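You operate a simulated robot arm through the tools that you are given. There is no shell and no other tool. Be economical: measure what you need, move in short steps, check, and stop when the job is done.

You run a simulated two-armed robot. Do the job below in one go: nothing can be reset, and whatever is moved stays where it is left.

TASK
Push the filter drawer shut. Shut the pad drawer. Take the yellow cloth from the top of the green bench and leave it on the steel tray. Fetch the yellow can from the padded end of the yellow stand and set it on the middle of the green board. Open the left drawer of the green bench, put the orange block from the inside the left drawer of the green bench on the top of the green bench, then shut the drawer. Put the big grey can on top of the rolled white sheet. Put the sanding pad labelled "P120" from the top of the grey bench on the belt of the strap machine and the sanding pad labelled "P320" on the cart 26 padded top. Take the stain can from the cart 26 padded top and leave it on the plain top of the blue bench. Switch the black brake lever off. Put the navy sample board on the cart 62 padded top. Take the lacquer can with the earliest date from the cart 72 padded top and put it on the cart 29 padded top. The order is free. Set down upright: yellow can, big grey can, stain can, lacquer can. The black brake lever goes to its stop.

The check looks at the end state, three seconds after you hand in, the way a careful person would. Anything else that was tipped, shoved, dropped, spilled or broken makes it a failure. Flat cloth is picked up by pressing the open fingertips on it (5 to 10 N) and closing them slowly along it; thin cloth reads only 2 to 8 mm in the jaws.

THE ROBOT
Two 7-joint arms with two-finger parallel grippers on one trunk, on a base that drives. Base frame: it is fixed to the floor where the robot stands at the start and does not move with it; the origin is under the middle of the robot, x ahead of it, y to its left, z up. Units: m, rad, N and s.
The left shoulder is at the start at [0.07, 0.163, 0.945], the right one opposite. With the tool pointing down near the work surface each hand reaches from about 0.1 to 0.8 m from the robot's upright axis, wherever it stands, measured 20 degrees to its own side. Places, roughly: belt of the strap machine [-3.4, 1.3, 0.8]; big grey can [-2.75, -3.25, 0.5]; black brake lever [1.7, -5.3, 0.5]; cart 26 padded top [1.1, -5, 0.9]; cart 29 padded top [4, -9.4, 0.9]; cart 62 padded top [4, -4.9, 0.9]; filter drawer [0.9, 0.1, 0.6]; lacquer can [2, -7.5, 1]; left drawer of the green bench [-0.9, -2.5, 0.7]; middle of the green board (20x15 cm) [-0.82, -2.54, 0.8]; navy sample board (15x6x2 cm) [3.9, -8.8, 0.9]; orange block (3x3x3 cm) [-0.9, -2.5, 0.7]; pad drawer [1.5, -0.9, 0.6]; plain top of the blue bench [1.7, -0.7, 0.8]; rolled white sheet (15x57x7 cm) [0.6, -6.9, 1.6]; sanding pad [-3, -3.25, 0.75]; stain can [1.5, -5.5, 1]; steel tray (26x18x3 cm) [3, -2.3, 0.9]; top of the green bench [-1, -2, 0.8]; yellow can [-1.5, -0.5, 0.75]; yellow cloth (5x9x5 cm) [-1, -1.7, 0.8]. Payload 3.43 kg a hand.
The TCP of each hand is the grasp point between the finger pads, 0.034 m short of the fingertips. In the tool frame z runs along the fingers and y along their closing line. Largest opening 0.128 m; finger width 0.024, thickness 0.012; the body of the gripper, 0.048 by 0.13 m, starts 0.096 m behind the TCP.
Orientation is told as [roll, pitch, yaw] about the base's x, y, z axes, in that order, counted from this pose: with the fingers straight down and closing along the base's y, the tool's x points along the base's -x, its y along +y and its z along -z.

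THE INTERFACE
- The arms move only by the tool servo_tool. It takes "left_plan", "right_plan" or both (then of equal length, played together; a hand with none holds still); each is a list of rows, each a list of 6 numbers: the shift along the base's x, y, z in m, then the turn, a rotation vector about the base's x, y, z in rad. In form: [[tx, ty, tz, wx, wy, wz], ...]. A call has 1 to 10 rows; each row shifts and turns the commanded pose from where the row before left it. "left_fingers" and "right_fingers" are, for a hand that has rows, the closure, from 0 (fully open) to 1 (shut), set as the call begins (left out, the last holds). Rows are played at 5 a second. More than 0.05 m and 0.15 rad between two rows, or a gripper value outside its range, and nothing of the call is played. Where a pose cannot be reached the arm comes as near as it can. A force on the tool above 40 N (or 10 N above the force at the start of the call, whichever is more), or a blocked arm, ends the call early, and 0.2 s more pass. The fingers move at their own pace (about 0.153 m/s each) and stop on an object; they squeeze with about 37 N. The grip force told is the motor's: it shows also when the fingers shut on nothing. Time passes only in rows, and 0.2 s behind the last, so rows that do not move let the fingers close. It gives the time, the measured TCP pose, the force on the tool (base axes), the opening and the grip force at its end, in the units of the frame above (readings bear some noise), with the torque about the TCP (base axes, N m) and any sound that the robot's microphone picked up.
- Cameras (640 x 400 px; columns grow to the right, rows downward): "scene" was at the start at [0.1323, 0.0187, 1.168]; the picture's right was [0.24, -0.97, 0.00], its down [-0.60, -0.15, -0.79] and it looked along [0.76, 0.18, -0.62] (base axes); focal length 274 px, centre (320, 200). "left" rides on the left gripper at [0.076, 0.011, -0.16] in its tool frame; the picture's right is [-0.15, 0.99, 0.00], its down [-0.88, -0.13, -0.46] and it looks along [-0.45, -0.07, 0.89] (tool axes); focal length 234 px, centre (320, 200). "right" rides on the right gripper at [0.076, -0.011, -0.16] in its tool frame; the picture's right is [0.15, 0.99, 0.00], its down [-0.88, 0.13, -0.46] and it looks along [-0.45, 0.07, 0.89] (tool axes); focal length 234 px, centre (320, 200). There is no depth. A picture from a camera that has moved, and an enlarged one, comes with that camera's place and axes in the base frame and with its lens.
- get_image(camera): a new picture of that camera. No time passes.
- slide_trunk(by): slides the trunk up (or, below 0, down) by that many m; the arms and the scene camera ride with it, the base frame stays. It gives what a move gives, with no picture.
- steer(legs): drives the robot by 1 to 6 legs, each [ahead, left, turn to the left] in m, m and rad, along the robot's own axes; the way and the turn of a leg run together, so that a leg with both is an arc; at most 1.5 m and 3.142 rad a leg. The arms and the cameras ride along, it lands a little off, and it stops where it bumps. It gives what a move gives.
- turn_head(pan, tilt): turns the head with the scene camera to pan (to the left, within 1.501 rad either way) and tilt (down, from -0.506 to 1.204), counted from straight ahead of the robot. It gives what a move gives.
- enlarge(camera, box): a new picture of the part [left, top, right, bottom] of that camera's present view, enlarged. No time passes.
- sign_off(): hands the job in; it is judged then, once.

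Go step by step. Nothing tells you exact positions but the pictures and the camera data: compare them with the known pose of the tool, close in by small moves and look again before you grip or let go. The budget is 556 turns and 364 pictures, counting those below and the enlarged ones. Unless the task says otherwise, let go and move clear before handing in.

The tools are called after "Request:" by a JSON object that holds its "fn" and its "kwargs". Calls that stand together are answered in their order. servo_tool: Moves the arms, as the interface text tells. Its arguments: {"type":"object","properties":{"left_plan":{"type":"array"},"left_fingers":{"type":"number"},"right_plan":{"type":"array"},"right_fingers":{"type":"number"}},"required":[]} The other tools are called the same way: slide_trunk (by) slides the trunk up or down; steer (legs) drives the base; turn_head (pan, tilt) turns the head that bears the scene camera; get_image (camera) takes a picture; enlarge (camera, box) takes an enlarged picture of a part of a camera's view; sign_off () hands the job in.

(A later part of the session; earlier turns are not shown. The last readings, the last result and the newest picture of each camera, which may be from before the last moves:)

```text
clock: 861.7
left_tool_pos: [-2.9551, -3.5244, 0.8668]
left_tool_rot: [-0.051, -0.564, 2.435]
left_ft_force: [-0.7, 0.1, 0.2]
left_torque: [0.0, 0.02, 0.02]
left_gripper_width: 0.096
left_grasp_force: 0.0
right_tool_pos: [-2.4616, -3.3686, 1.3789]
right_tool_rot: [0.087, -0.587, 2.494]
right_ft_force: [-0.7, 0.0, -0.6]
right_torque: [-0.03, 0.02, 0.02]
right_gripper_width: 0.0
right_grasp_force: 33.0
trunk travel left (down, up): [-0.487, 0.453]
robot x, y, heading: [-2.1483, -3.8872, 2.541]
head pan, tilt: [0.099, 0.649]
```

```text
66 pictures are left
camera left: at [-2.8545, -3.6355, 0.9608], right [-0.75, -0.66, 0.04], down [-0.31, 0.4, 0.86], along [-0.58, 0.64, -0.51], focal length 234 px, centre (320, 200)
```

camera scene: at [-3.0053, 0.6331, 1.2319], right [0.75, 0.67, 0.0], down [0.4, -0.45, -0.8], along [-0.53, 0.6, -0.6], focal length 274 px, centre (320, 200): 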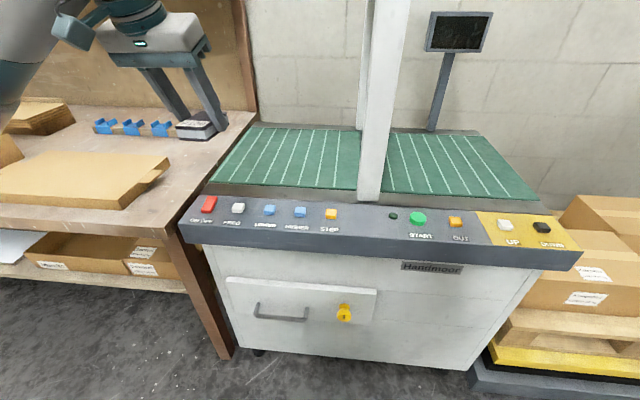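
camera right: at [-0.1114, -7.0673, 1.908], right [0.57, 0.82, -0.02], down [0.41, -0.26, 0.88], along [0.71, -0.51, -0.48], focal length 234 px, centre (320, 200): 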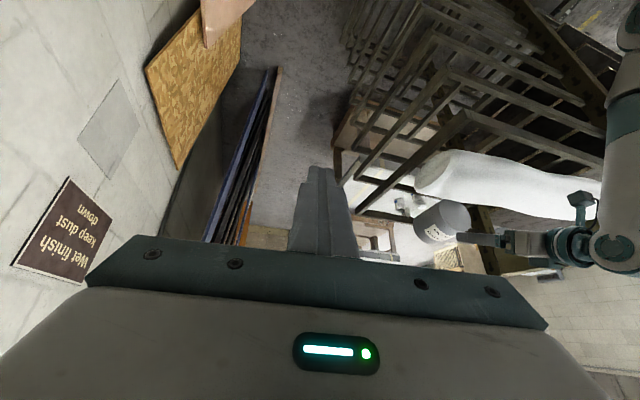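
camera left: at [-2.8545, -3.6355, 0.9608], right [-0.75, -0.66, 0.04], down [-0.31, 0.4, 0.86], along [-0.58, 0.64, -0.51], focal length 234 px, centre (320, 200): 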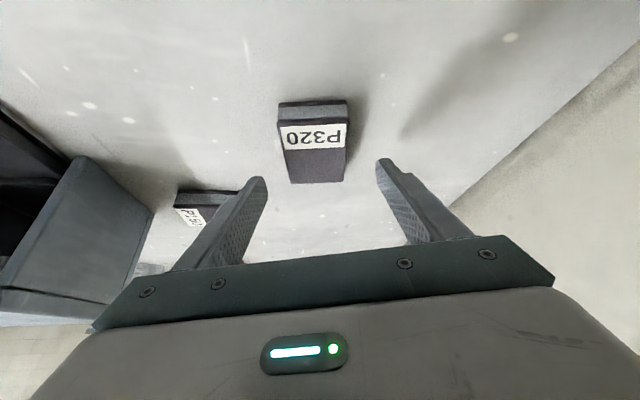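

Request:
{"fn": "servo_tool", "kwargs": {"left_plan": [[0, 0, 0, 0, 0, 0], [0, 0, -0.015, 0, 0, 0], [0, 0, -0.01, 0, 0, 0], [0, 0, -0.006, 0, 0, 0]], "left_fingers": 0.38}}

Request:
{"fn": "servo_tool", "kwargs": {"left_plan": [[0, 0, 0, 0, 0, 0], [0, 0, 0, 0, 0, 0], [0, 0, 0, 0, 0, 0]], "left_fingers": 1}}

Request:
{"fn": "servo_tool", "kwargs": {"left_plan": [[0, 0, 0.03, 0, 0, 0], [0, 0, 0.045, 0, 0, 0], [0, 0, 0.045, 0, 0, 0], [0, 0, 0.045, 0, 0, 0], [0, 0, 0.045, 0, 0, 0], [0.03, -0.035, 0, 0, 0, 0], [0.03, -0.035, 0, 0, 0, 0], [0.03, -0.035, 0, 0, 0, 0], [0.03, -0.035, 0, 0, 0, 0], [0.03, -0.035, 0, 0, 0, 0]]}}

Request:
{"fn": "get_image", "kwargs": {"camera": "left"}}

```text
clock: 862.7
left_tool_pos: [-2.9551, -3.5252, 0.8382]
left_tool_rot: [-0.051, -0.563, 2.439]
left_ft_force: [0.0, 0.1, 0.5]
left_torque: [-0.02, 0.02, 0.01]
left_gripper_width: 0.0792
left_grasp_force: 0.1
right_tool_pos: [-2.4618, -3.3694, 1.3786]
right_tool_rot: [0.088, -0.589, 2.495]
right_ft_force: [1.2, -0.6, 0.0]
right_torque: [0.01, -0.01, -0.03]
right_gripper_width: 0.0
right_grasp_force: 32.8
trunk travel left (down, up): [-0.487, 0.453]
robot x, y, heading: [-2.1485, -3.8867, 2.541]
head pan, tilt: [0.099, 0.649]
```

```text
clock: 863.5
left_tool_pos: [-2.9549, -3.5246, 0.8355]
left_tool_rot: [-0.051, -0.564, 2.436]
left_ft_force: [0.3, 0.6, 0.7]
left_torque: [0.04, 0.01, -0.03]
left_gripper_width: 0.0554
left_grasp_force: 37.2
right_tool_pos: [-2.4617, -3.3685, 1.3786]
right_tool_rot: [0.088, -0.59, 2.494]
right_ft_force: [-0.3, -1.1, 0.1]
right_torque: [-0.01, 0.0, -0.02]
right_gripper_width: 0.0
right_grasp_force: 33.3
trunk travel left (down, up): [-0.487, 0.453]
robot x, y, heading: [-2.1487, -3.8883, 2.539]
head pan, tilt: [0.099, 0.649]
```

```text
clock: 865.7
left_tool_pos: [-2.8054, -3.7001, 1.0478]
left_tool_rot: [-0.05, -0.563, 2.438]
left_ft_force: [0.1, -0.7, -1.0]
left_torque: [0.01, -0.01, 0.0]
left_gripper_width: 0.0549
left_grasp_force: 37.3
right_tool_pos: [-2.4611, -3.3711, 1.3795]
right_tool_rot: [0.087, -0.59, 2.494]
right_ft_force: [-0.4, -0.3, 0.1]
right_torque: [0.01, 0.0, 0.02]
right_gripper_width: 0.0
right_grasp_force: 33.3
trunk travel left (down, up): [-0.487, 0.453]
robot x, y, heading: [-2.1467, -3.8874, 2.536]
head pan, tilt: [0.099, 0.649]
```

```text
65 pictures are left
camera left: at [-2.7042, -3.8113, 1.14], right [-0.75, -0.66, 0.04], down [-0.31, 0.4, 0.86], along [-0.58, 0.64, -0.51], focal length 234 px, centre (320, 200)
```

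left: 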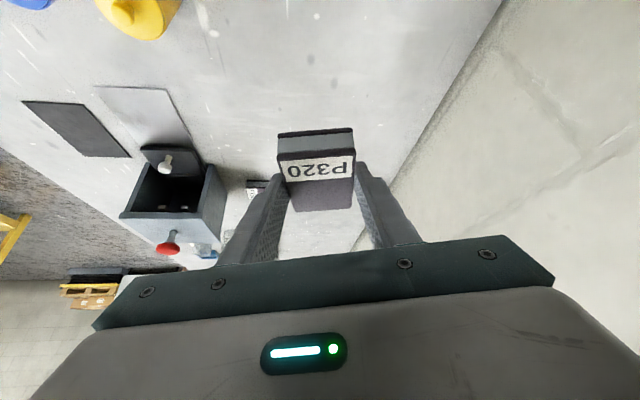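

P320 is in hand. I'll raise the trunk a little and drive out through the lane to cart 26.

Request:
{"fn": "slide_trunk", "kwargs": {"by": 0.2}}

Request:
{"fn": "steer", "kwargs": {"legs": [[-0.45, 0, 0], [0, 0, -1.924], [0, -0.13, 0]]}}

Request:
{"fn": "steer", "kwargs": {"legs": [[1.5, 0, 0], [1.45, 0, 0]]}}

```text
clock: 867.9
left_tool_pos: [-2.805, -3.6994, 1.2473]
left_tool_rot: [-0.051, -0.563, 2.439]
left_ft_force: [0.0, -0.3, -1.5]
left_torque: [-0.01, 0.02, -0.02]
left_gripper_width: 0.0544
left_grasp_force: 37.1
right_tool_pos: [-2.4611, -3.3695, 1.5799]
right_tool_rot: [0.087, -0.588, 2.495]
right_ft_force: [-0.3, -0.5, -1.1]
right_torque: [-0.03, -0.01, -0.02]
right_gripper_width: 0.0
right_grasp_force: 34.1
trunk travel left (down, up): [-0.687, 0.253]
robot x, y, heading: [-2.1497, -3.8881, 2.54]
head pan, tilt: [0.099, 0.649]
```

```text
clock: 876.1
left_tool_pos: [-1.3001, -3.6973, 1.2463]
left_tool_rot: [-0.051, -0.563, 0.516]
left_ft_force: [0.6, 0.1, -0.1]
left_torque: [0.02, -0.01, 0.01]
left_gripper_width: 0.0535
left_grasp_force: 37.3
right_tool_pos: [-1.1104, -4.1334, 1.5783]
right_tool_rot: [0.085, -0.591, 0.576]
right_ft_force: [-0.6, -0.4, 0.9]
right_torque: [-0.02, 0.01, -0.01]
right_gripper_width: 0.0
right_grasp_force: 33.0
trunk travel left (down, up): [-0.687, 0.253]
robot x, y, heading: [-1.7033, -4.2496, 0.619]
head pan, tilt: [0.099, 0.649]
```

```text
clock: 890.2
left_tool_pos: [1.1297, -2.0433, 1.2458]
left_tool_rot: [-0.051, -0.562, 0.49]
left_ft_force: [-0.2, -0.4, 0.5]
left_torque: [0.02, 0.0, -0.03]
left_gripper_width: 0.0537
left_grasp_force: 37.5
right_tool_pos: [1.3087, -2.485, 1.5784]
right_tool_rot: [0.085, -0.589, 0.549]
right_ft_force: [-0.5, 0.4, -0.1]
right_torque: [-0.01, 0.01, -0.01]
right_gripper_width: 0.0001
right_grasp_force: 33.0
trunk travel left (down, up): [-0.687, 0.253]
robot x, y, heading: [0.7087, -2.5851, 0.594]
head pan, tilt: [0.099, 0.649]
```

Request:
{"fn": "steer", "kwargs": {"legs": [[0, 0, -1.552], [1.1, 0, 0], [1.1, 0, 0], [0, 0, -1.57]]}}

Request:
{"fn": "get_image", "kwargs": {"camera": "left"}}

```text
clock: 908.7
left_tool_pos: [1.5653, -4.9451, 1.2461]
left_tool_rot: [-0.051, -0.563, -2.627]
left_ft_force: [-0.1, -0.4, -0.5]
left_torque: [0.01, 0.02, -0.01]
left_gripper_width: 0.0535
left_grasp_force: 37.1
right_tool_pos: [1.375, -4.5074, 1.5792]
right_tool_rot: [0.084, -0.589, -2.571]
right_ft_force: [-0.6, 0.4, -0.5]
right_torque: [0.02, 0.01, 0.02]
right_gripper_width: 0.0002
right_grasp_force: 33.5
trunk travel left (down, up): [-0.687, 0.253]
robot x, y, heading: [1.9722, -4.3929, -2.521]
head pan, tilt: [0.099, 0.649]
```

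```text
64 pictures are left
camera left: at [1.7042, -4.8883, 1.3399], right [0.36, -0.93, 0.04], down [-0.49, -0.15, 0.86], along [-0.8, -0.32, -0.51], focal length 234 px, centre (320, 200)
```

left: 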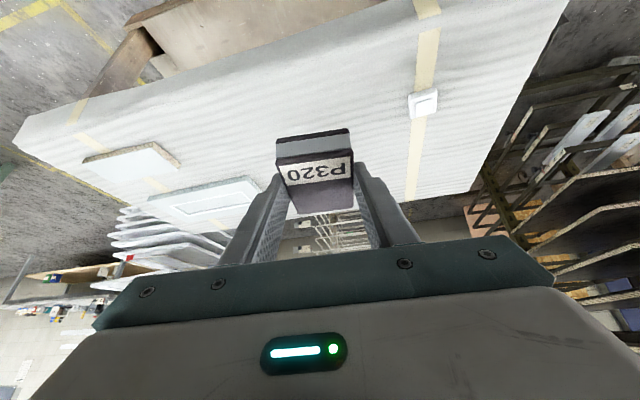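

Request:
{"fn": "steer", "kwargs": {"legs": [[0.12, 0, 0]]}}

Request:
{"fn": "servo_tool", "kwargs": {"left_plan": [[-0.035, -0.025, 0, 0, 0, 0], [-0.035, -0.025, 0, 0, 0, 0], [-0.01, -0.01, -0.04, 0, 0, 0], [0, 0, -0.045, 0, 0, 0], [0, 0, -0.045, 0, 0, 0], [0, 0, -0.045, 0, 0, 0], [0, 0, -0.045, 0, 0, 0]]}}

Request:
{"fn": "get_image", "kwargs": {"camera": "left"}}

```text
clock: 910.0
left_tool_pos: [1.4698, -5.013, 1.2482]
left_tool_rot: [-0.051, -0.564, -2.629]
left_ft_force: [-1.0, -0.7, 0.1]
left_torque: [-0.02, -0.01, 0.03]
left_gripper_width: 0.0534
left_grasp_force: 37.3
right_tool_pos: [1.2806, -4.5749, 1.5799]
right_tool_rot: [0.088, -0.589, -2.57]
right_ft_force: [-0.7, -0.4, 0.7]
right_torque: [-0.01, 0.01, 0.02]
right_gripper_width: 0.0
right_grasp_force: 32.9
trunk travel left (down, up): [-0.687, 0.253]
robot x, y, heading: [1.877, -4.4662, -2.522]
head pan, tilt: [0.099, 0.649]
```

```text
clock: 911.6
left_tool_pos: [1.3888, -5.0728, 1.0277]
left_tool_rot: [-0.049, -0.566, -2.627]
left_ft_force: [-0.2, -0.1, -0.9]
left_torque: [-0.01, -0.02, 0.0]
left_gripper_width: 0.0536
left_grasp_force: 37.1
right_tool_pos: [1.2788, -4.5775, 1.5797]
right_tool_rot: [0.084, -0.589, -2.571]
right_ft_force: [-0.2, -0.5, -0.2]
right_torque: [-0.01, 0.0, 0.0]
right_gripper_width: 0.0001
right_grasp_force: 33.1
trunk travel left (down, up): [-0.687, 0.253]
robot x, y, heading: [1.8732, -4.4599, -2.526]
head pan, tilt: [0.099, 0.649]
```

```text
63 pictures are left
camera left: at [1.5275, -5.0163, 1.1196], right [0.36, -0.93, 0.04], down [-0.48, -0.15, 0.86], along [-0.8, -0.32, -0.51], focal length 234 px, centre (320, 200)
```

left: 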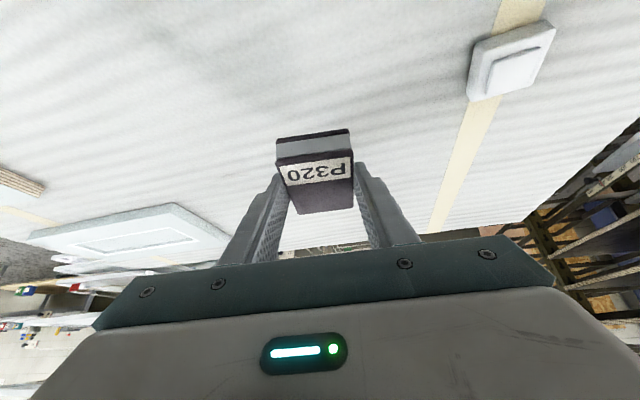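

Over clear padded top. I'll lower until contact.

Request:
{"fn": "servo_tool", "kwargs": {"left_plan": [[0, 0, -0.03, 0, 0, 0], [0, 0, -0.02, 0, 0, 0], [0, 0, -0.012, 0, 0, 0], [0, 0, -0.008, 0, 0, 0], [0, 0, -0.008, 0, 0, 0], [0, 0, -0.008, 0, 0, 0], [0, 0, -0.008, 0, 0, 0], [0, 0, -0.008, 0, 0, 0], [0, 0, -0.008, 0, 0, 0]]}}

Request:
{"fn": "servo_tool", "kwargs": {"left_plan": [[0, 0, -0.006, 0, 0, 0], [0, 0, -0.006, 0, 0, 0], [0, 0, -0.006, 0, 0, 0], [0, 0, -0.006, 0, 0, 0], [0, 0, -0.006, 0, 0, 0]]}}

```text
clock: 913.6
left_tool_pos: [1.3896, -5.0721, 0.9249]
left_tool_rot: [-0.051, -0.577, -2.627]
left_ft_force: [-0.4, -2.1, 31.1]
left_torque: [-0.72, -0.71, 0.07]
left_gripper_width: 0.0538
left_grasp_force: 36.7
right_tool_pos: [1.2823, -4.5722, 1.5825]
right_tool_rot: [0.087, -0.593, -2.571]
right_ft_force: [1.0, -1.0, 0.7]
right_torque: [-0.04, 0.0, 0.0]
right_gripper_width: 0.0
right_grasp_force: 32.8
trunk travel left (down, up): [-0.687, 0.253]
robot x, y, heading: [1.8756, -4.4634, -2.524]
head pan, tilt: [0.099, 0.649]
```

```text
clock: 913.9
left_tool_pos: [1.3898, -5.0734, 0.9247]
left_tool_rot: [-0.054, -0.584, -2.628]
left_ft_force: [7.7, 9.5, 15.3]
left_torque: [0.21, -0.9, 0.4]
left_gripper_width: 0.0534
left_grasp_force: 37.1
right_tool_pos: [1.2818, -4.5742, 1.5807]
right_tool_rot: [0.086, -0.592, -2.57]
right_ft_force: [-0.1, -0.3, 0.1]
right_torque: [0.05, 0.01, -0.01]
right_gripper_width: 0.0
right_grasp_force: 32.6
trunk travel left (down, up): [-0.687, 0.253]
robot x, y, heading: [1.8725, -4.4657, -2.523]
head pan, tilt: [0.099, 0.649]
stopped in row 1 (left hand): the force on the tool passed its limit at 45 N (the readings are from after the stop); the commanded pose is now the measured one
```

Request:
{"fn": "servo_tool", "kwargs": {"left_plan": [[0, 0, 0.001, 0, 0, 0], [0, 0, 0, 0, 0, 0], [0, 0, 0, 0, 0, 0]], "left_fingers": 0.35}}

Request:
{"fn": "servo_tool", "kwargs": {"left_plan": [[0, 0, 0.03, 0, 0, 0], [0, 0, 0.045, 0, 0, 0], [0, 0, 0.045, 0, 0, 0], [0, 0, 0.045, 0, 0, 0], [0.03, 0.02, 0.03, 0, 0, 0], [0.04, 0.028, 0, -0.06, 0.08, 0], [0.04, 0.028, 0, 0, 0, 0]]}}

Request:
{"fn": "get_image", "kwargs": {"camera": "left"}}

```text
clock: 914.7
left_tool_pos: [1.389, -5.0754, 0.9262]
left_tool_rot: [-0.05, -0.584, -2.625]
left_ft_force: [2.2, -2.1, 21.0]
left_torque: [-0.98, -0.37, 0.31]
left_gripper_width: 0.0842
left_grasp_force: 1.2
right_tool_pos: [1.281, -4.5738, 1.5806]
right_tool_rot: [0.088, -0.593, -2.571]
right_ft_force: [0.1, -0.6, 0.2]
right_torque: [0.0, -0.01, -0.03]
right_gripper_width: 0.0
right_grasp_force: 32.7
trunk travel left (down, up): [-0.687, 0.253]
robot x, y, heading: [1.8711, -4.4636, -2.523]
head pan, tilt: [0.099, 0.649]
```

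```text
clock: 916.3
left_tool_pos: [1.4981, -5.0007, 1.1165]
left_tool_rot: [-0.037, -0.679, -2.636]
left_ft_force: [0.0, 0.1, -0.5]
left_torque: [-0.01, 0.02, -0.02]
left_gripper_width: 0.0833
left_grasp_force: 0.0
right_tool_pos: [1.2814, -4.5755, 1.5799]
right_tool_rot: [0.085, -0.591, -2.571]
right_ft_force: [-0.2, 0.6, 0.7]
right_torque: [-0.01, 0.01, -0.07]
right_gripper_width: 0.0
right_grasp_force: 32.8
trunk travel left (down, up): [-0.687, 0.253]
robot x, y, heading: [1.875, -4.4631, -2.524]
head pan, tilt: [0.099, 0.649]
```

```text
62 pictures are left
camera left: at [1.6455, -4.9375, 1.1928], right [0.36, -0.93, 0.06], down [-0.4, -0.09, 0.91], along [-0.84, -0.35, -0.41], focal length 234 px, centre (320, 200)
```

left: 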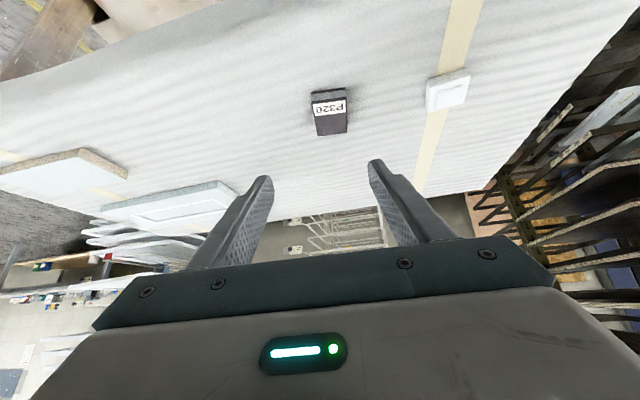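

P320 is on cart 26. Now the lacquer cans on cart 72: I'll straighten the left hand and drive there to read their dates.

Request:
{"fn": "servo_tool", "kwargs": {"left_plan": [[0.025, 0.017, 0.01, 0.065, -0.093, 0], [0.025, 0.017, 0.01, 0.065, -0.093, 0], [0.025, 0.017, 0.01, 0.065, -0.093, 0], [0.025, 0.017, 0, 0.065, -0.093, 0], [0.02, 0.015, 0, 0.065, -0.093, 0], [0.02, 0.015, 0, 0.065, -0.093, 0]], "left_fingers": 0}}

Request:
{"fn": "steer", "kwargs": {"legs": [[0, 0, 1.565], [1.15, 0, 0], [1.15, 0, 0], [0, 0, -1.57]]}}

Request:
{"fn": "turn_head", "kwargs": {"pan": 0.0, "tilt": 0.4}}

Request:
{"fn": "get_image", "kwargs": {"camera": "scene"}}

```text
clock: 917.7
left_tool_pos: [1.6395, -4.9009, 1.1479]
left_tool_rot: [-0.102, 0.004, -2.612]
left_ft_force: [0.3, 0.1, -0.6]
left_torque: [-0.01, 0.01, -0.02]
left_gripper_width: 0.1283
left_grasp_force: 0.0
right_tool_pos: [1.28, -4.5766, 1.5793]
right_tool_rot: [0.085, -0.59, -2.57]
right_ft_force: [-1.2, 0.3, -0.4]
right_torque: [0.01, -0.03, -0.06]
right_gripper_width: 0.0002
right_grasp_force: 32.8
trunk travel left (down, up): [-0.687, 0.253]
robot x, y, heading: [1.8756, -4.4641, -2.524]
head pan, tilt: [0.099, 0.649]
```

```text
clock: 936.7
left_tool_pos: [2.9809, -6.7752, 1.1461]
left_tool_rot: [-0.1, 0.0, -2.618]
left_ft_force: [-0.8, -0.5, -0.5]
left_torque: [0.02, -0.04, -0.02]
left_gripper_width: 0.1281
left_grasp_force: 0.0
right_tool_pos: [2.6239, -6.4505, 1.5791]
right_tool_rot: [0.084, -0.589, -2.574]
right_ft_force: [-1.2, -0.4, -0.6]
right_torque: [-0.03, -0.02, 0.02]
right_gripper_width: 0.0001
right_grasp_force: 33.5
trunk travel left (down, up): [-0.687, 0.253]
robot x, y, heading: [3.2178, -6.3376, -2.525]
head pan, tilt: [0.099, 0.649]
```

```text
clock: 937.5
left_tool_pos: [2.9808, -6.7755, 1.1472]
left_tool_rot: [-0.102, 0.0, -2.616]
left_ft_force: [-1.0, 0.9, 0.1]
left_torque: [0.0, 0.0, -0.01]
left_gripper_width: 0.1281
left_grasp_force: 0.1
right_tool_pos: [2.623, -6.4489, 1.5793]
right_tool_rot: [0.087, -0.59, -2.574]
right_ft_force: [0.0, -0.2, 0.1]
right_torque: [0.02, 0.01, 0.0]
right_gripper_width: 0.0002
right_grasp_force: 32.4
trunk travel left (down, up): [-0.687, 0.253]
robot x, y, heading: [3.218, -6.3407, -2.528]
head pan, tilt: [0.0, 0.4]
```

```text
61 pictures are left
camera scene: at [3.0991, -6.4219, 1.4543], right [-0.58, 0.82, 0.0], down [0.32, 0.22, -0.92], along [-0.75, -0.53, -0.39], focal length 274 px, centre (320, 200)
```

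scene: 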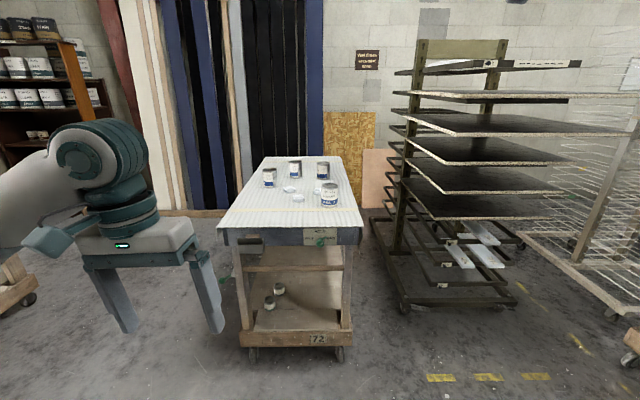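

Request:
{"fn": "enlarge", "kwargs": {"camera": "scene", "box": [255, 155, 345, 211]}}

```text
7.11 times, centred on (300, 183) of scene
camera zoom: at [3.0991, -6.4219, 1.4543], right [-0.58, 0.82, 0.0], down [0.32, 0.22, -0.92], along [-0.75, -0.53, -0.39], focal length 1950 px, centre (462, 321)
```

zoom: 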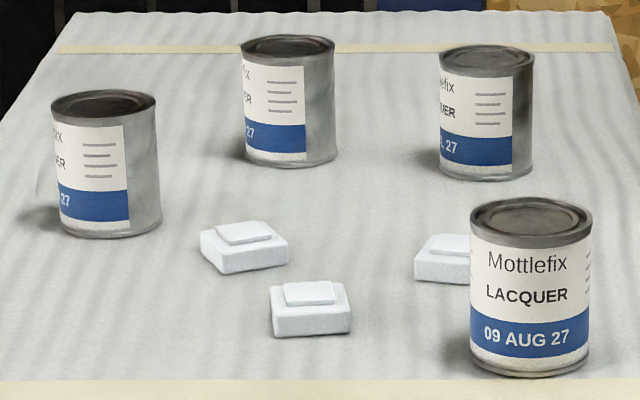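

The front can reads 09 AUG 27; the other labels face my left. I'll move left and look back at them.

Request:
{"fn": "steer", "kwargs": {"legs": [[0, 1.15, 0], [0, 0, -0.7]]}}

Request:
{"fn": "get_image", "kwargs": {"camera": "scene"}}

```text
clock: 945.2
left_tool_pos: [3.4101, -7.4496, 1.1488]
left_tool_rot: [-0.102, -0.001, 2.96]
left_ft_force: [-0.3, -0.5, 0.2]
left_torque: [0.02, 0.0, 0.01]
left_gripper_width: 0.128
left_grasp_force: 0.1
right_tool_pos: [3.3491, -6.9704, 1.5797]
right_tool_rot: [0.083, -0.591, 3.003]
right_ft_force: [-0.3, -0.2, -0.2]
right_torque: [0.05, -0.03, 0.01]
right_gripper_width: 0.0
right_grasp_force: 32.9
trunk travel left (down, up): [-0.687, 0.253]
robot x, y, heading: [3.8753, -7.2664, 3.055]
head pan, tilt: [0.0, 0.4]
```

```text
59 pictures are left
camera scene: at [3.7304, -7.2595, 1.4543], right [0.09, 1.0, 0.0], down [0.39, -0.04, -0.92], along [-0.92, 0.09, -0.39], focal length 274 px, centre (320, 200)
```

scene: 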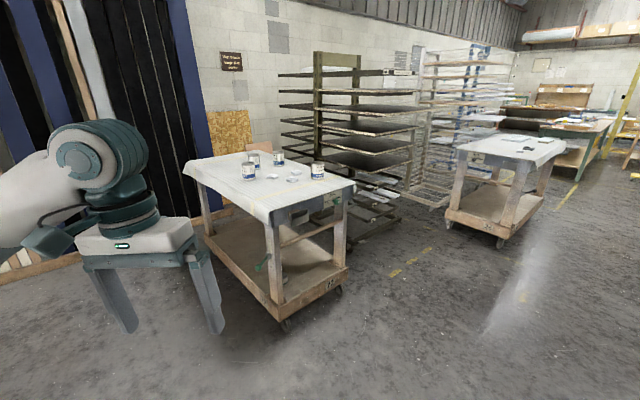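

Request:
{"fn": "enlarge", "kwargs": {"camera": "scene", "box": [235, 140, 335, 202]}}

```text
6.40 times, centred on (285, 171) of scene
camera zoom: at [3.7304, -7.2595, 1.4543], right [0.09, 1.0, 0.0], down [0.39, -0.04, -0.92], along [-0.92, 0.09, -0.39], focal length 1755 px, centre (544, 386)
```

zoom: 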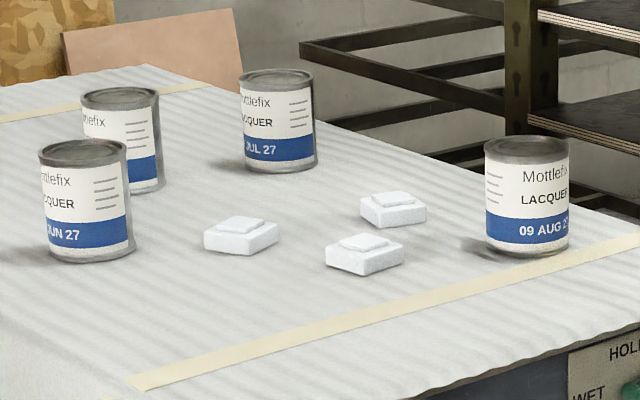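

I can read JUN 27, JUL 27 and 09 AUG 27; I still need the fourth can and the days. I'll move round a bit further and use the left hand's camera.

Request:
{"fn": "steer", "kwargs": {"legs": [[0.35, 0.35, 0]]}}

Request:
{"fn": "servo_tool", "kwargs": {"left_plan": [[0, -0.04, 0, 0, 0, -0.12], [0, -0.04, 0, 0, 0, -0.12], [-0.02, -0.04, 0, 0, 0, -0.12], [-0.02, -0.03, 0, 0, 0, 0]]}}

Request:
{"fn": "get_image", "kwargs": {"camera": "left"}}

```text
clock: 948.1
left_tool_pos: [3.0314, -7.7659, 1.1473]
left_tool_rot: [-0.101, 0.001, 2.961]
left_ft_force: [-0.1, 0.6, -0.4]
left_torque: [0.01, -0.02, -0.01]
left_gripper_width: 0.1281
left_grasp_force: 0.1
right_tool_pos: [2.9712, -7.2854, 1.5796]
right_tool_rot: [0.087, -0.591, 3.002]
right_ft_force: [0.1, -0.7, 0.0]
right_torque: [0.0, 0.01, -0.03]
right_gripper_width: 0.0001
right_grasp_force: 33.0
trunk travel left (down, up): [-0.687, 0.253]
robot x, y, heading: [3.496, -7.5875, 3.051]
head pan, tilt: [0.0, 0.4]
```

```text
clock: 949.1
left_tool_pos: [2.9914, -7.917, 1.1453]
left_tool_rot: [-0.101, -0.001, 2.596]
left_ft_force: [0.0, -1.2, -0.7]
left_torque: [0.02, -0.01, -0.02]
left_gripper_width: 0.1281
left_grasp_force: 0.1
right_tool_pos: [2.9702, -7.2866, 1.5792]
right_tool_rot: [0.085, -0.592, 3.002]
right_ft_force: [-0.7, -0.7, -0.7]
right_torque: [-0.01, 0.0, -0.03]
right_gripper_width: 0.0001
right_grasp_force: 32.8
trunk travel left (down, up): [-0.687, 0.253]
robot x, y, heading: [3.4953, -7.5857, 3.044]
head pan, tilt: [0.0, 0.4]
```

```text
57 pictures are left
camera left: at [3.0417, -7.9794, 1.3036], right [-0.63, -0.77, -0.1], down [-0.71, 0.53, 0.47], along [-0.31, 0.37, -0.88], focal length 234 px, centre (320, 200)
```

left: 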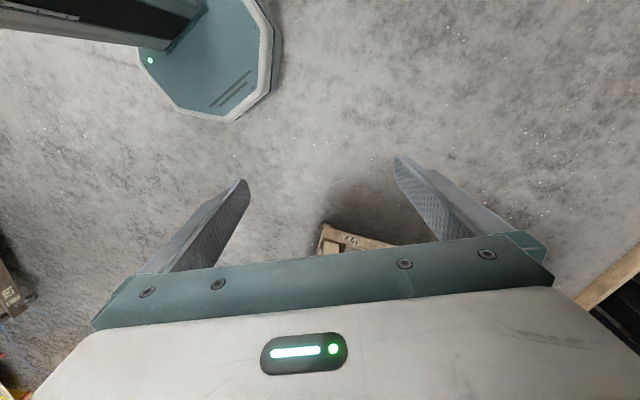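

Request:
{"fn": "turn_head", "kwargs": {"pan": 0.0, "tilt": 0.35}}

Request:
{"fn": "enlarge", "kwargs": {"camera": "scene", "box": [270, 130, 430, 230]}}

```text
clock: 949.7
left_tool_pos: [2.9917, -7.9155, 1.147]
left_tool_rot: [-0.1, 0.0, 2.599]
left_ft_force: [0.5, -0.5, 0.1]
left_torque: [0.01, 0.04, 0.0]
left_gripper_width: 0.128
left_grasp_force: 0.1
right_tool_pos: [2.97, -7.2856, 1.5792]
right_tool_rot: [0.085, -0.591, 3.002]
right_ft_force: [0.6, 0.4, -0.1]
right_torque: [0.0, -0.03, 0.0]
right_gripper_width: 0.0
right_grasp_force: 33.1
trunk travel left (down, up): [-0.687, 0.253]
robot x, y, heading: [3.4974, -7.5868, 3.053]
head pan, tilt: [0.0, 0.351]
```

```text
4.00 times, centred on (350, 180) of scene
camera zoom: at [3.3511, -7.576, 1.4589], right [0.09, 1.0, 0.0], down [0.34, -0.03, -0.94], along [-0.93, 0.09, -0.34], focal length 1097 px, centre (200, 280)
```

zoom: 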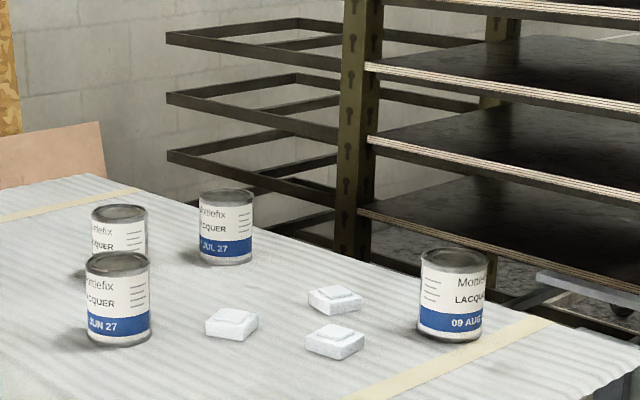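

Request:
{"fn": "slide_trunk", "kwargs": {"by": 0.25}}

Request:
{"fn": "turn_head", "kwargs": {"pan": 0.0, "tilt": 0.5}}

Request:
{"fn": "enlarge", "kwargs": {"camera": "scene", "box": [280, 140, 360, 190]}}

```text
clock: 952.3
left_tool_pos: [2.9931, -7.9157, 1.3967]
left_tool_rot: [-0.103, 0.0, 2.601]
left_ft_force: [-0.3, 0.5, 0.0]
left_torque: [0.0, 0.0, -0.01]
left_gripper_width: 0.1277
left_grasp_force: 0.0
right_tool_pos: [2.9708, -7.2858, 1.8285]
right_tool_rot: [0.086, -0.59, 3.003]
right_ft_force: [0.1, 0.2, -0.5]
right_torque: [0.0, 0.0, 0.01]
right_gripper_width: 0.0001
right_grasp_force: 33.3
trunk travel left (down, up): [-0.937, 0.003]
robot x, y, heading: [3.4983, -7.5887, 3.045]
head pan, tilt: [0.0, 0.351]
```

```text
clock: 953.0
left_tool_pos: [2.992, -7.9147, 1.3966]
left_tool_rot: [-0.101, 0.002, 2.601]
left_ft_force: [-0.1, -0.3, 0.4]
left_torque: [0.0, 0.02, 0.02]
left_gripper_width: 0.1279
left_grasp_force: 0.1
right_tool_pos: [2.9709, -7.2857, 1.8292]
right_tool_rot: [0.086, -0.59, 3.002]
right_ft_force: [0.3, 0.1, 0.8]
right_torque: [-0.02, -0.01, 0.02]
right_gripper_width: 0.0
right_grasp_force: 32.8
trunk travel left (down, up): [-0.937, 0.003]
robot x, y, heading: [3.4944, -7.5874, 3.049]
head pan, tilt: [0.0, 0.499]
```

```text
8.00 times, centred on (320, 165) of scene
camera zoom: at [3.3529, -7.576, 1.6952], right [0.09, 1.0, 0.0], down [0.48, -0.04, -0.88], along [-0.87, 0.08, -0.48], focal length 2194 px, centre (320, 480)
```

zoom: 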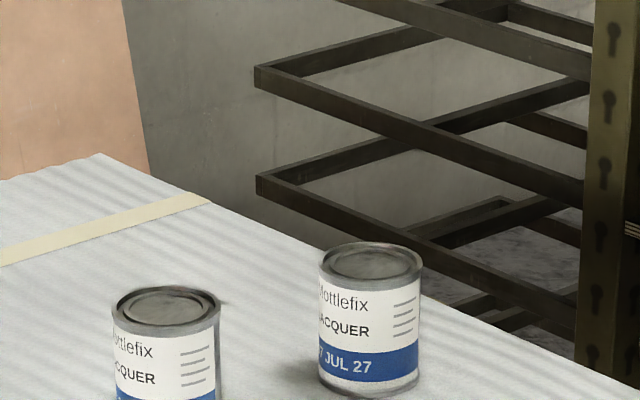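

Request:
{"fn": "enlarge", "kwargs": {"camera": "scene", "box": [275, 170, 345, 214]}}

```text
9.09 times, centred on (310, 192) of scene
camera zoom: at [3.3529, -7.576, 1.6952], right [0.09, 1.0, 0.0], down [0.48, -0.04, -0.88], along [-0.87, 0.08, -0.48], focal length 2493 px, centre (411, 273)
```

zoom: 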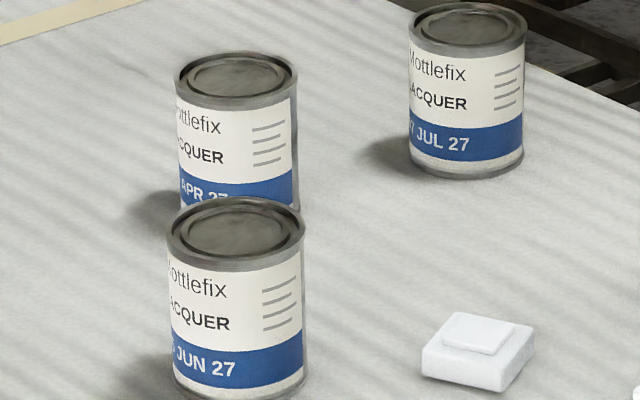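

The hidden can reads APR 27, which is the earliest. It stands at about (1.82, -7.554). I'll come round to that side of cart 72.

Request:
{"fn": "steer", "kwargs": {"legs": [[0, 0, -0.866], [0, 1.12, 0], [0.25, 0, 0]]}}

Request:
{"fn": "slide_trunk", "kwargs": {"by": -0.22}}

Request:
{"fn": "turn_head", "kwargs": {"pan": 0.0, "tilt": 0.7}}

Request:
{"fn": "get_image", "kwargs": {"camera": "scene"}}

```text
clock: 962.4
left_tool_pos: [1.8627, -7.8491, 1.3987]
left_tool_rot: [-0.099, -0.004, 1.72]
left_ft_force: [0.1, -0.8, 0.0]
left_torque: [0.02, 0.03, 0.01]
left_gripper_width: 0.1281
left_grasp_force: 0.1
right_tool_pos: [2.3353, -7.4319, 1.8322]
right_tool_rot: [0.088, -0.595, 2.121]
right_ft_force: [-0.5, -0.4, 0.2]
right_torque: [0.03, 0.02, 0.02]
right_gripper_width: 0.0
right_grasp_force: 32.6
trunk travel left (down, up): [-0.937, 0.003]
robot x, y, heading: [2.437, -8.0184, 2.172]
head pan, tilt: [0.0, 0.499]
```

```text
clock: 964.7
left_tool_pos: [1.8597, -7.8441, 1.1769]
left_tool_rot: [-0.1, 0.001, 1.72]
left_ft_force: [1.2, -0.1, 0.9]
left_torque: [0.04, -0.01, 0.02]
left_gripper_width: 0.1278
left_grasp_force: 0.0
right_tool_pos: [2.3333, -7.4264, 1.6102]
right_tool_rot: [0.084, -0.591, 2.123]
right_ft_force: [-0.3, -0.3, -0.2]
right_torque: [0.01, 0.0, -0.03]
right_gripper_width: 0.0001
right_grasp_force: 33.2
trunk travel left (down, up): [-0.717, 0.223]
robot x, y, heading: [2.4355, -8.0231, 2.167]
head pan, tilt: [0.0, 0.499]
```

```text
clock: 965.5
left_tool_pos: [1.8603, -7.8442, 1.1765]
left_tool_rot: [-0.102, 0.0, 1.72]
left_ft_force: [0.1, 0.1, -0.1]
left_torque: [-0.01, -0.01, -0.03]
left_gripper_width: 0.1279
left_grasp_force: 0.0
right_tool_pos: [2.3321, -7.4257, 1.6079]
right_tool_rot: [0.086, -0.589, 2.122]
right_ft_force: [0.3, -1.2, 0.2]
right_torque: [0.03, 0.0, -0.01]
right_gripper_width: 0.0002
right_grasp_force: 32.9
trunk travel left (down, up): [-0.717, 0.223]
robot x, y, heading: [2.438, -8.0212, 2.169]
head pan, tilt: [0.0, 0.7]
```

```text
53 pictures are left
camera scene: at [2.3567, -7.913, 1.4575], right [0.83, 0.56, 0.0], down [0.36, -0.53, -0.77], along [-0.43, 0.63, -0.64], focal length 274 px, centre (320, 200)
```

scene: 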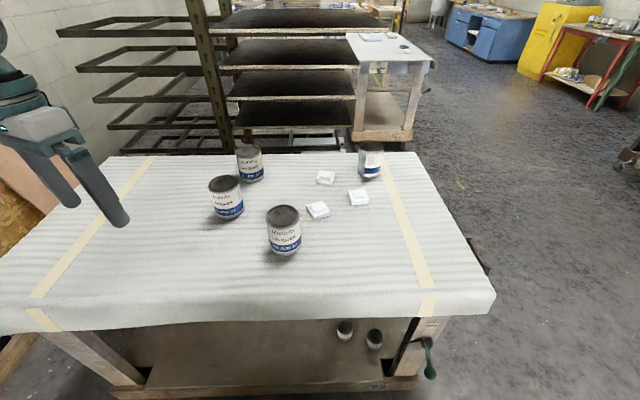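

The APR can is the middle-left one. I'll bring the left hand above it.

Request:
{"fn": "servo_tool", "kwargs": {"left_plan": [[-0.008, 0.041, 0, -0.0148, 0.0987, 0], [-0.008, 0.041, 0, 0, 0, 0], [-0.008, 0.041, 0, 0, 0, 0], [-0.008, 0.041, 0, 0, 0, 0], [-0.008, 0.041, 0, 0, 0, 0], [-0.008, 0.041, 0, 0, 0, 0], [-0.008, 0.041, 0, 0, 0, 0]]}}

Request:
{"fn": "get_image", "kwargs": {"camera": "left"}}

```text
clock: 967.1
left_tool_pos: [1.8049, -7.5535, 1.1763]
left_tool_rot: [0.002, 0.001, 1.72]
left_ft_force: [-0.3, 0.6, 1.1]
left_torque: [-0.05, 0.0, 0.02]
left_gripper_width: 0.128
left_grasp_force: 0.1
right_tool_pos: [2.3321, -7.4235, 1.6067]
right_tool_rot: [0.089, -0.589, 2.125]
right_ft_force: [0.1, 0.3, -0.1]
right_torque: [-0.03, 0.03, 0.03]
right_gripper_width: 0.0
right_grasp_force: 33.0
trunk travel left (down, up): [-0.717, 0.223]
robot x, y, heading: [2.435, -8.0209, 2.173]
head pan, tilt: [0.0, 0.7]
```

```text
52 pictures are left
camera left: at [1.8057, -7.6305, 1.3361], right [-1.0, 0.0, 0.0], down [0.0, 0.89, 0.45], along [0.0, 0.45, -0.89], focal length 234 px, centre (320, 200)
```

left: 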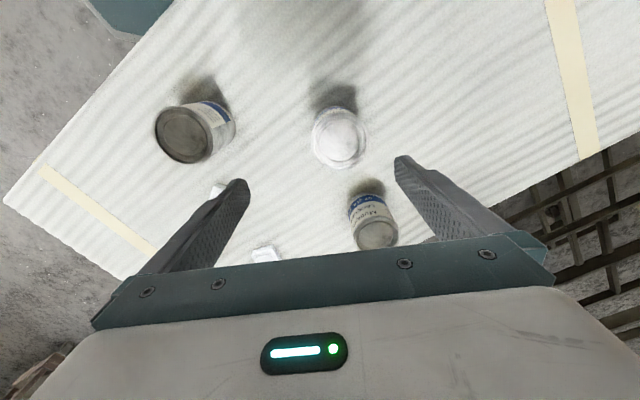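

Request:
{"fn": "servo_tool", "kwargs": {"left_plan": [[-0.025, -0.003, -0.03, 0, 0, 0], [0, 0, -0.045, 0, 0, 0], [0, 0, -0.035, 0, 0, 0]]}}

Request:
{"fn": "get_image", "kwargs": {"camera": "left"}}

```text
clock: 967.9
left_tool_pos: [1.7785, -7.5604, 1.0662]
left_tool_rot: [0.001, 0.0, 1.722]
left_ft_force: [-0.2, -0.3, -0.2]
left_torque: [0.0, 0.07, 0.01]
left_gripper_width: 0.1281
left_grasp_force: 0.1
right_tool_pos: [2.333, -7.4267, 1.6109]
right_tool_rot: [0.087, -0.588, 2.12]
right_ft_force: [0.0, -0.1, 0.4]
right_torque: [-0.02, -0.02, 0.02]
right_gripper_width: 0.0
right_grasp_force: 32.6
trunk travel left (down, up): [-0.717, 0.223]
robot x, y, heading: [2.435, -8.0233, 2.174]
head pan, tilt: [0.0, 0.7]
```

```text
51 pictures are left
camera left: at [1.7784, -7.6369, 1.2256], right [-1.0, 0.0, 0.0], down [0.0, 0.89, 0.46], along [0.0, 0.46, -0.89], focal length 234 px, centre (320, 200)
```

left: 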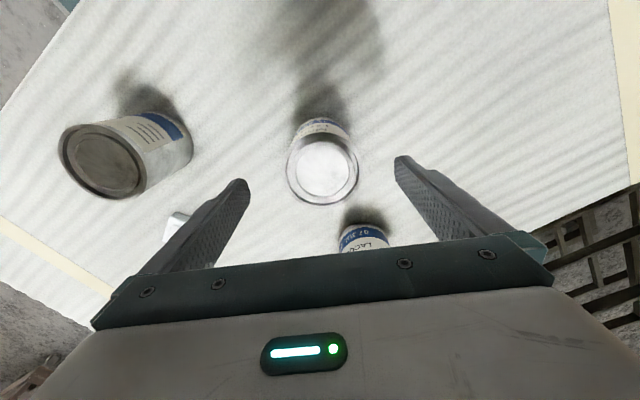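

Request:
{"fn": "servo_tool", "kwargs": {"left_plan": [[-0.002, 0.008, -0.035, 0, 0, 0], [0, 0, -0.035, 0, 0, 0], [0, 0, -0.025, 0, 0, 0], [0, 0, -0.014, 0, 0, 0]]}}

Request:
{"fn": "get_image", "kwargs": {"camera": "left"}}

```text
clock: 968.9
left_tool_pos: [1.7775, -7.5529, 0.958]
left_tool_rot: [0.001, 0.003, 1.722]
left_ft_force: [-0.1, -0.1, 0.0]
left_torque: [0.0, -0.01, 0.04]
left_gripper_width: 0.1281
left_grasp_force: 0.0
right_tool_pos: [2.3317, -7.4267, 1.609]
right_tool_rot: [0.085, -0.59, 2.121]
right_ft_force: [-0.2, -0.5, -0.6]
right_torque: [-0.03, -0.01, -0.05]
right_gripper_width: 0.0
right_grasp_force: 32.8
trunk travel left (down, up): [-0.717, 0.223]
robot x, y, heading: [2.436, -8.0221, 2.169]
head pan, tilt: [0.0, 0.7]
```

```text
50 pictures are left
camera left: at [1.7766, -7.6292, 1.1171], right [-1.0, 0.0, 0.0], down [0.0, 0.89, 0.45], along [0.0, 0.45, -0.89], focal length 234 px, centre (320, 200)
```

left: 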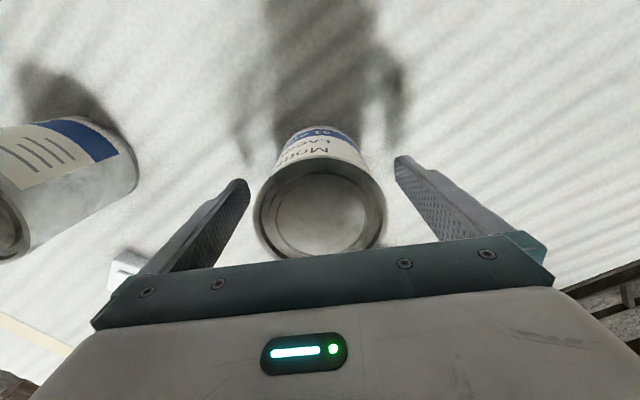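

Request:
{"fn": "servo_tool", "kwargs": {"left_plan": [[0, 0, 0, 0, 0, 0], [0, 0, 0, 0, 0, 0], [0, 0, 0, 0, 0, 0]], "left_fingers": 1}}

Request:
{"fn": "servo_tool", "kwargs": {"left_plan": [[0, 0, 0.03, 0, 0, 0], [0, 0, 0.045, 0, 0, 0], [0, 0, 0.045, 0, 0, 0], [0, 0, 0.045, 0, 0, 0], [0, 0, 0.045, 0, 0, 0], [0.02, -0.04, 0, 0, 0, 0], [0.02, -0.04, 0, 0, 0, 0], [0.02, -0.04, 0, 0, 0, 0], [0.02, -0.04, 0, 0, 0, 0], [0.02, -0.04, 0, 0, 0, 0]]}}

Request:
{"fn": "enlarge", "kwargs": {"camera": "scene", "box": [150, 60, 350, 260]}}

```text
clock: 969.7
left_tool_pos: [1.7766, -7.5551, 0.9578]
left_tool_rot: [-0.001, -0.001, 1.719]
left_ft_force: [0.1, -1.4, -0.3]
left_torque: [0.02, 0.03, -0.01]
left_gripper_width: 0.085
left_grasp_force: 37.1
right_tool_pos: [2.3328, -7.4252, 1.6104]
right_tool_rot: [0.085, -0.59, 2.121]
right_ft_force: [-0.6, -0.6, 0.3]
right_torque: [0.01, -0.01, 0.01]
right_gripper_width: 0.0
right_grasp_force: 33.5
trunk travel left (down, up): [-0.717, 0.223]
robot x, y, heading: [2.4352, -8.022, 2.167]
head pan, tilt: [0.0, 0.7]
```

```text
clock: 971.9
left_tool_pos: [1.8782, -7.7534, 1.1679]
left_tool_rot: [0.0, -0.002, 1.721]
left_ft_force: [0.3, -0.2, -5.8]
left_torque: [-0.01, -0.03, 0.04]
left_gripper_width: 0.0847
left_grasp_force: 37.3
right_tool_pos: [2.3321, -7.4289, 1.6102]
right_tool_rot: [0.085, -0.591, 2.124]
right_ft_force: [-0.6, -1.1, -0.3]
right_torque: [0.01, 0.0, -0.01]
right_gripper_width: 0.0001
right_grasp_force: 32.6
trunk travel left (down, up): [-0.717, 0.223]
robot x, y, heading: [2.4357, -8.0233, 2.175]
head pan, tilt: [0.0, 0.7]
```

```text
2.00 times, centred on (250, 160) of scene
camera zoom: at [2.3565, -7.9149, 1.4576], right [0.83, 0.56, 0.0], down [0.36, -0.53, -0.77], along [-0.43, 0.63, -0.64], focal length 548 px, centre (460, 280)
```

zoom: 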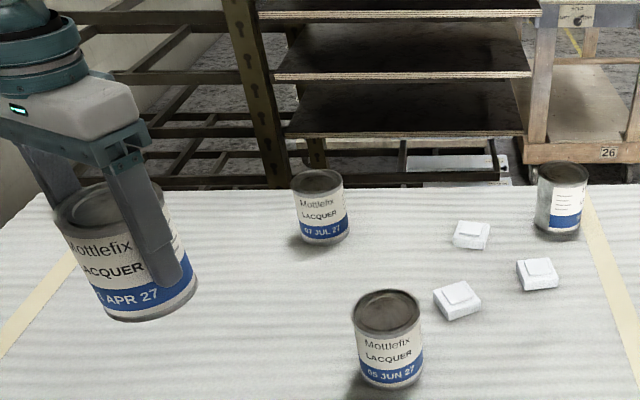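

APR 27 confirmed. I'll return to the aisle and look at the far carts.

Request:
{"fn": "steer", "kwargs": {"legs": [[-0.15, 0, 0], [0, -1.45, 0], [0, 0, -2.4]]}}

Request:
{"fn": "turn_head", "kwargs": {"pan": -0.5, "tilt": 0.4}}

Request:
{"fn": "get_image", "kwargs": {"camera": "scene"}}

```text
clock: 985.7
left_tool_pos: [4.3001, -7.1493, 1.1664]
left_tool_rot: [-0.001, -0.002, -0.669]
left_ft_force: [0.0, -0.1, -4.5]
left_torque: [0.03, 0.03, 0.01]
left_gripper_width: 0.0847
left_grasp_force: 36.7
right_tool_pos: [4.1913, -7.6979, 1.6091]
right_tool_rot: [0.085, -0.591, -0.265]
right_ft_force: [0.7, -0.5, 0.3]
right_torque: [-0.02, 0.01, 0.0]
right_gripper_width: 0.0002
right_grasp_force: 33.3
trunk travel left (down, up): [-0.717, 0.223]
robot x, y, heading: [3.7087, -7.3333, -0.218]
head pan, tilt: [0.0, 0.7]
```

```text
clock: 986.6
left_tool_pos: [4.3005, -7.1496, 1.1673]
left_tool_rot: [-0.002, 0.0, -0.667]
left_ft_force: [-0.6, -0.4, -4.9]
left_torque: [0.04, 0.02, 0.01]
left_gripper_width: 0.0852
left_grasp_force: 37.0
right_tool_pos: [4.1912, -7.6975, 1.6085]
right_tool_rot: [0.087, -0.588, -0.267]
right_ft_force: [-0.2, 0.3, 0.8]
right_torque: [-0.01, 0.02, 0.0]
right_gripper_width: 0.0
right_grasp_force: 33.4
trunk travel left (down, up): [-0.717, 0.223]
robot x, y, heading: [3.7107, -7.3306, -0.222]
head pan, tilt: [-0.499, 0.4]
```

```text
48 pictures are left
camera scene: at [3.8262, -7.4053, 1.4842], right [-0.66, -0.75, 0.0], down [-0.29, 0.26, -0.92], along [0.69, -0.61, -0.39], focal length 274 px, centre (320, 200)
```

scene: 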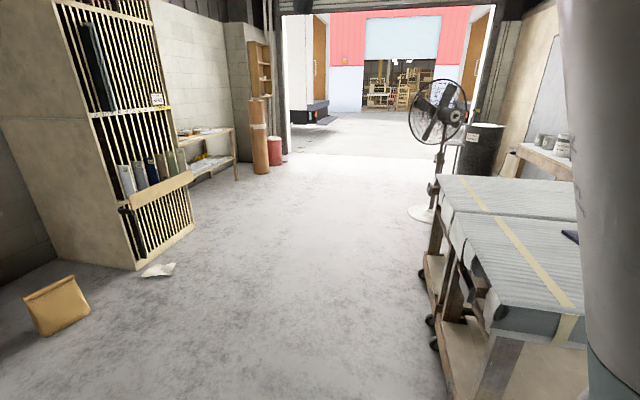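

The navy board is on the nearer cart, and the one behind should be cart 29. I'll drive there and face it.

Request:
{"fn": "steer", "kwargs": {"legs": [[0, 0, -0.736], [0, 0.28, 0], [1.6, 0, 0]]}}

Request:
{"fn": "steer", "kwargs": {"legs": [[1.4, 0.28, 0]]}}

Request:
{"fn": "steer", "kwargs": {"legs": [[0.2, 0, 0], [0, 0, -1.57]]}}

Request:
{"fn": "turn_head", "kwargs": {"pan": 0, "tilt": 0.5}}

Request:
{"fn": "get_image", "kwargs": {"camera": "scene"}}

```text
refused: 1.6 is not a number from -1.5 to 1.5
```

```text
clock: 993.8
left_tool_pos: [5.7422, -7.1878, 1.1685]
left_tool_rot: [0.0, -0.001, -0.675]
left_ft_force: [-0.5, 0.6, -4.2]
left_torque: [0.0, 0.03, 0.07]
left_gripper_width: 0.085
left_grasp_force: 37.4
right_tool_pos: [5.63, -7.7342, 1.6103]
right_tool_rot: [0.087, -0.59, -0.273]
right_ft_force: [0.1, -0.4, -0.9]
right_torque: [0.0, -0.02, 0.01]
right_gripper_width: 0.0
right_grasp_force: 32.9
trunk travel left (down, up): [-0.717, 0.223]
robot x, y, heading: [5.1533, -7.3675, -0.225]
head pan, tilt: [-0.499, 0.4]
```

```text
clock: 999.2
left_tool_pos: [5.5194, -8.0047, 1.168]
left_tool_rot: [-0.002, -0.001, -2.251]
left_ft_force: [0.4, -0.3, -4.3]
left_torque: [-0.01, -0.01, 0.0]
left_gripper_width: 0.085
left_grasp_force: 36.5
right_tool_pos: [4.9731, -7.8909, 1.609]
right_tool_rot: [0.087, -0.591, -1.847]
right_ft_force: [-0.5, -0.7, -1.3]
right_torque: [0.0, 0.03, 0.02]
right_gripper_width: 0.0003
right_grasp_force: 32.9
trunk travel left (down, up): [-0.717, 0.223]
robot x, y, heading: [5.3412, -7.4089, -1.801]
head pan, tilt: [-0.499, 0.4]
```

```text
clock: 1000.1
left_tool_pos: [5.5197, -8.0053, 1.167]
left_tool_rot: [-0.001, 0.001, -2.251]
left_ft_force: [0.5, 0.5, -5.8]
left_torque: [-0.02, -0.03, -0.03]
left_gripper_width: 0.0852
left_grasp_force: 36.8
right_tool_pos: [4.9726, -7.891, 1.6084]
right_tool_rot: [0.086, -0.59, -1.847]
right_ft_force: [-0.4, -0.2, -0.7]
right_torque: [-0.02, -0.03, 0.0]
right_gripper_width: 0.0
right_grasp_force: 32.9
trunk travel left (down, up): [-0.717, 0.223]
robot x, y, heading: [5.3438, -7.413, -1.795]
head pan, tilt: [0.0, 0.499]
```

```text
47 pictures are left
camera scene: at [5.3094, -7.5513, 1.4751], right [-0.97, 0.23, 0.0], down [0.11, 0.47, -0.88], along [-0.2, -0.85, -0.48], focal length 274 px, centre (320, 200)
```

scene: 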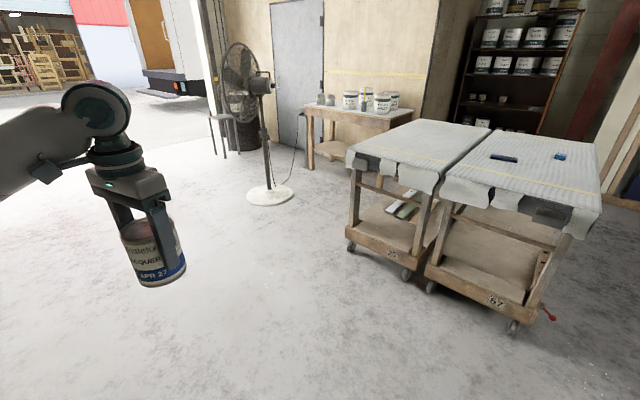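

Request:
{"fn": "enlarge", "kwargs": {"camera": "scene", "box": [340, 120, 610, 310]}}

```text
2.11 times, centred on (475, 215) of scene
camera zoom: at [5.3094, -7.5513, 1.4751], right [-0.97, 0.23, 0.0], down [0.11, 0.47, -0.88], along [-0.2, -0.85, -0.48], focal length 577 px, centre (-6, 168)
```

zoom: 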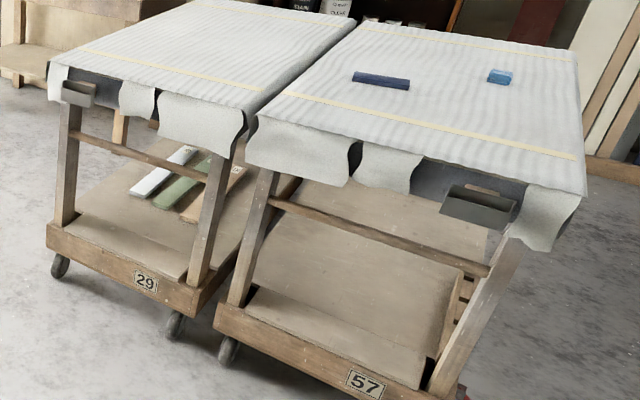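

Cart 29 is the left, empty one, and the navy board is on cart 57 to its right. I'll approach cart 29.

Request:
{"fn": "steer", "kwargs": {"legs": [[0, 0, -0.735], [1.1, 0.46, 0]]}}

Request:
{"fn": "servo_tool", "kwargs": {"left_plan": [[-0.033, -0.023, 0, 0, 0, 0], [-0.033, -0.023, 0, 0, 0, 0], [-0.033, -0.023, 0, 0, 0, 0], [-0.016, -0.012, -0.03, 0, 0, 0], [0, 0, -0.04, 0, 0, 0]]}}

Request:
{"fn": "get_image", "kwargs": {"camera": "left"}}

```text
clock: 1008.1
left_tool_pos: [4.4453, -8.9714, 1.1678]
left_tool_rot: [0.0, 0.001, -2.98]
left_ft_force: [-0.3, -0.4, -4.7]
left_torque: [-0.01, -0.04, 0.01]
left_gripper_width: 0.0851
left_grasp_force: 37.8
right_tool_pos: [4.1152, -8.5219, 1.61]
right_tool_rot: [0.085, -0.591, -2.578]
right_ft_force: [0.2, 0.1, -0.1]
right_torque: [0.01, 0.02, 0.03]
right_gripper_width: 0.0
right_grasp_force: 33.0
trunk travel left (down, up): [-0.717, 0.223]
robot x, y, heading: [4.7113, -8.4124, -2.527]
head pan, tilt: [0.0, 0.499]
```

```text
clock: 1009.3
left_tool_pos: [4.33, -9.0541, 1.097]
left_tool_rot: [-0.001, 0.002, -2.981]
left_ft_force: [-0.2, -0.5, -5.5]
left_torque: [0.04, -0.01, 0.0]
left_gripper_width: 0.0848
left_grasp_force: 36.9
right_tool_pos: [4.1153, -8.524, 1.6085]
right_tool_rot: [0.086, -0.589, -2.579]
right_ft_force: [0.1, -0.1, 0.4]
right_torque: [0.0, -0.01, 0.01]
right_gripper_width: 0.0002
right_grasp_force: 33.1
trunk travel left (down, up): [-0.717, 0.223]
robot x, y, heading: [4.7141, -8.4112, -2.536]
head pan, tilt: [0.0, 0.499]
```

```text
45 pictures are left
camera left: at [4.4074, -9.0535, 1.2561], right [0.01, -1.0, 0.0], down [-0.89, -0.01, 0.46], along [-0.46, 0.0, -0.89], focal length 234 px, centre (320, 200)
```

left: 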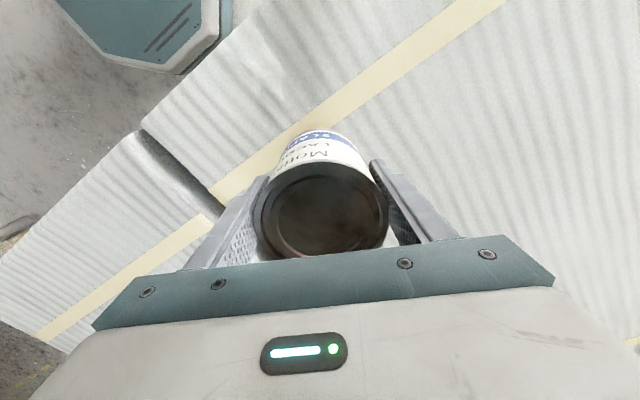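

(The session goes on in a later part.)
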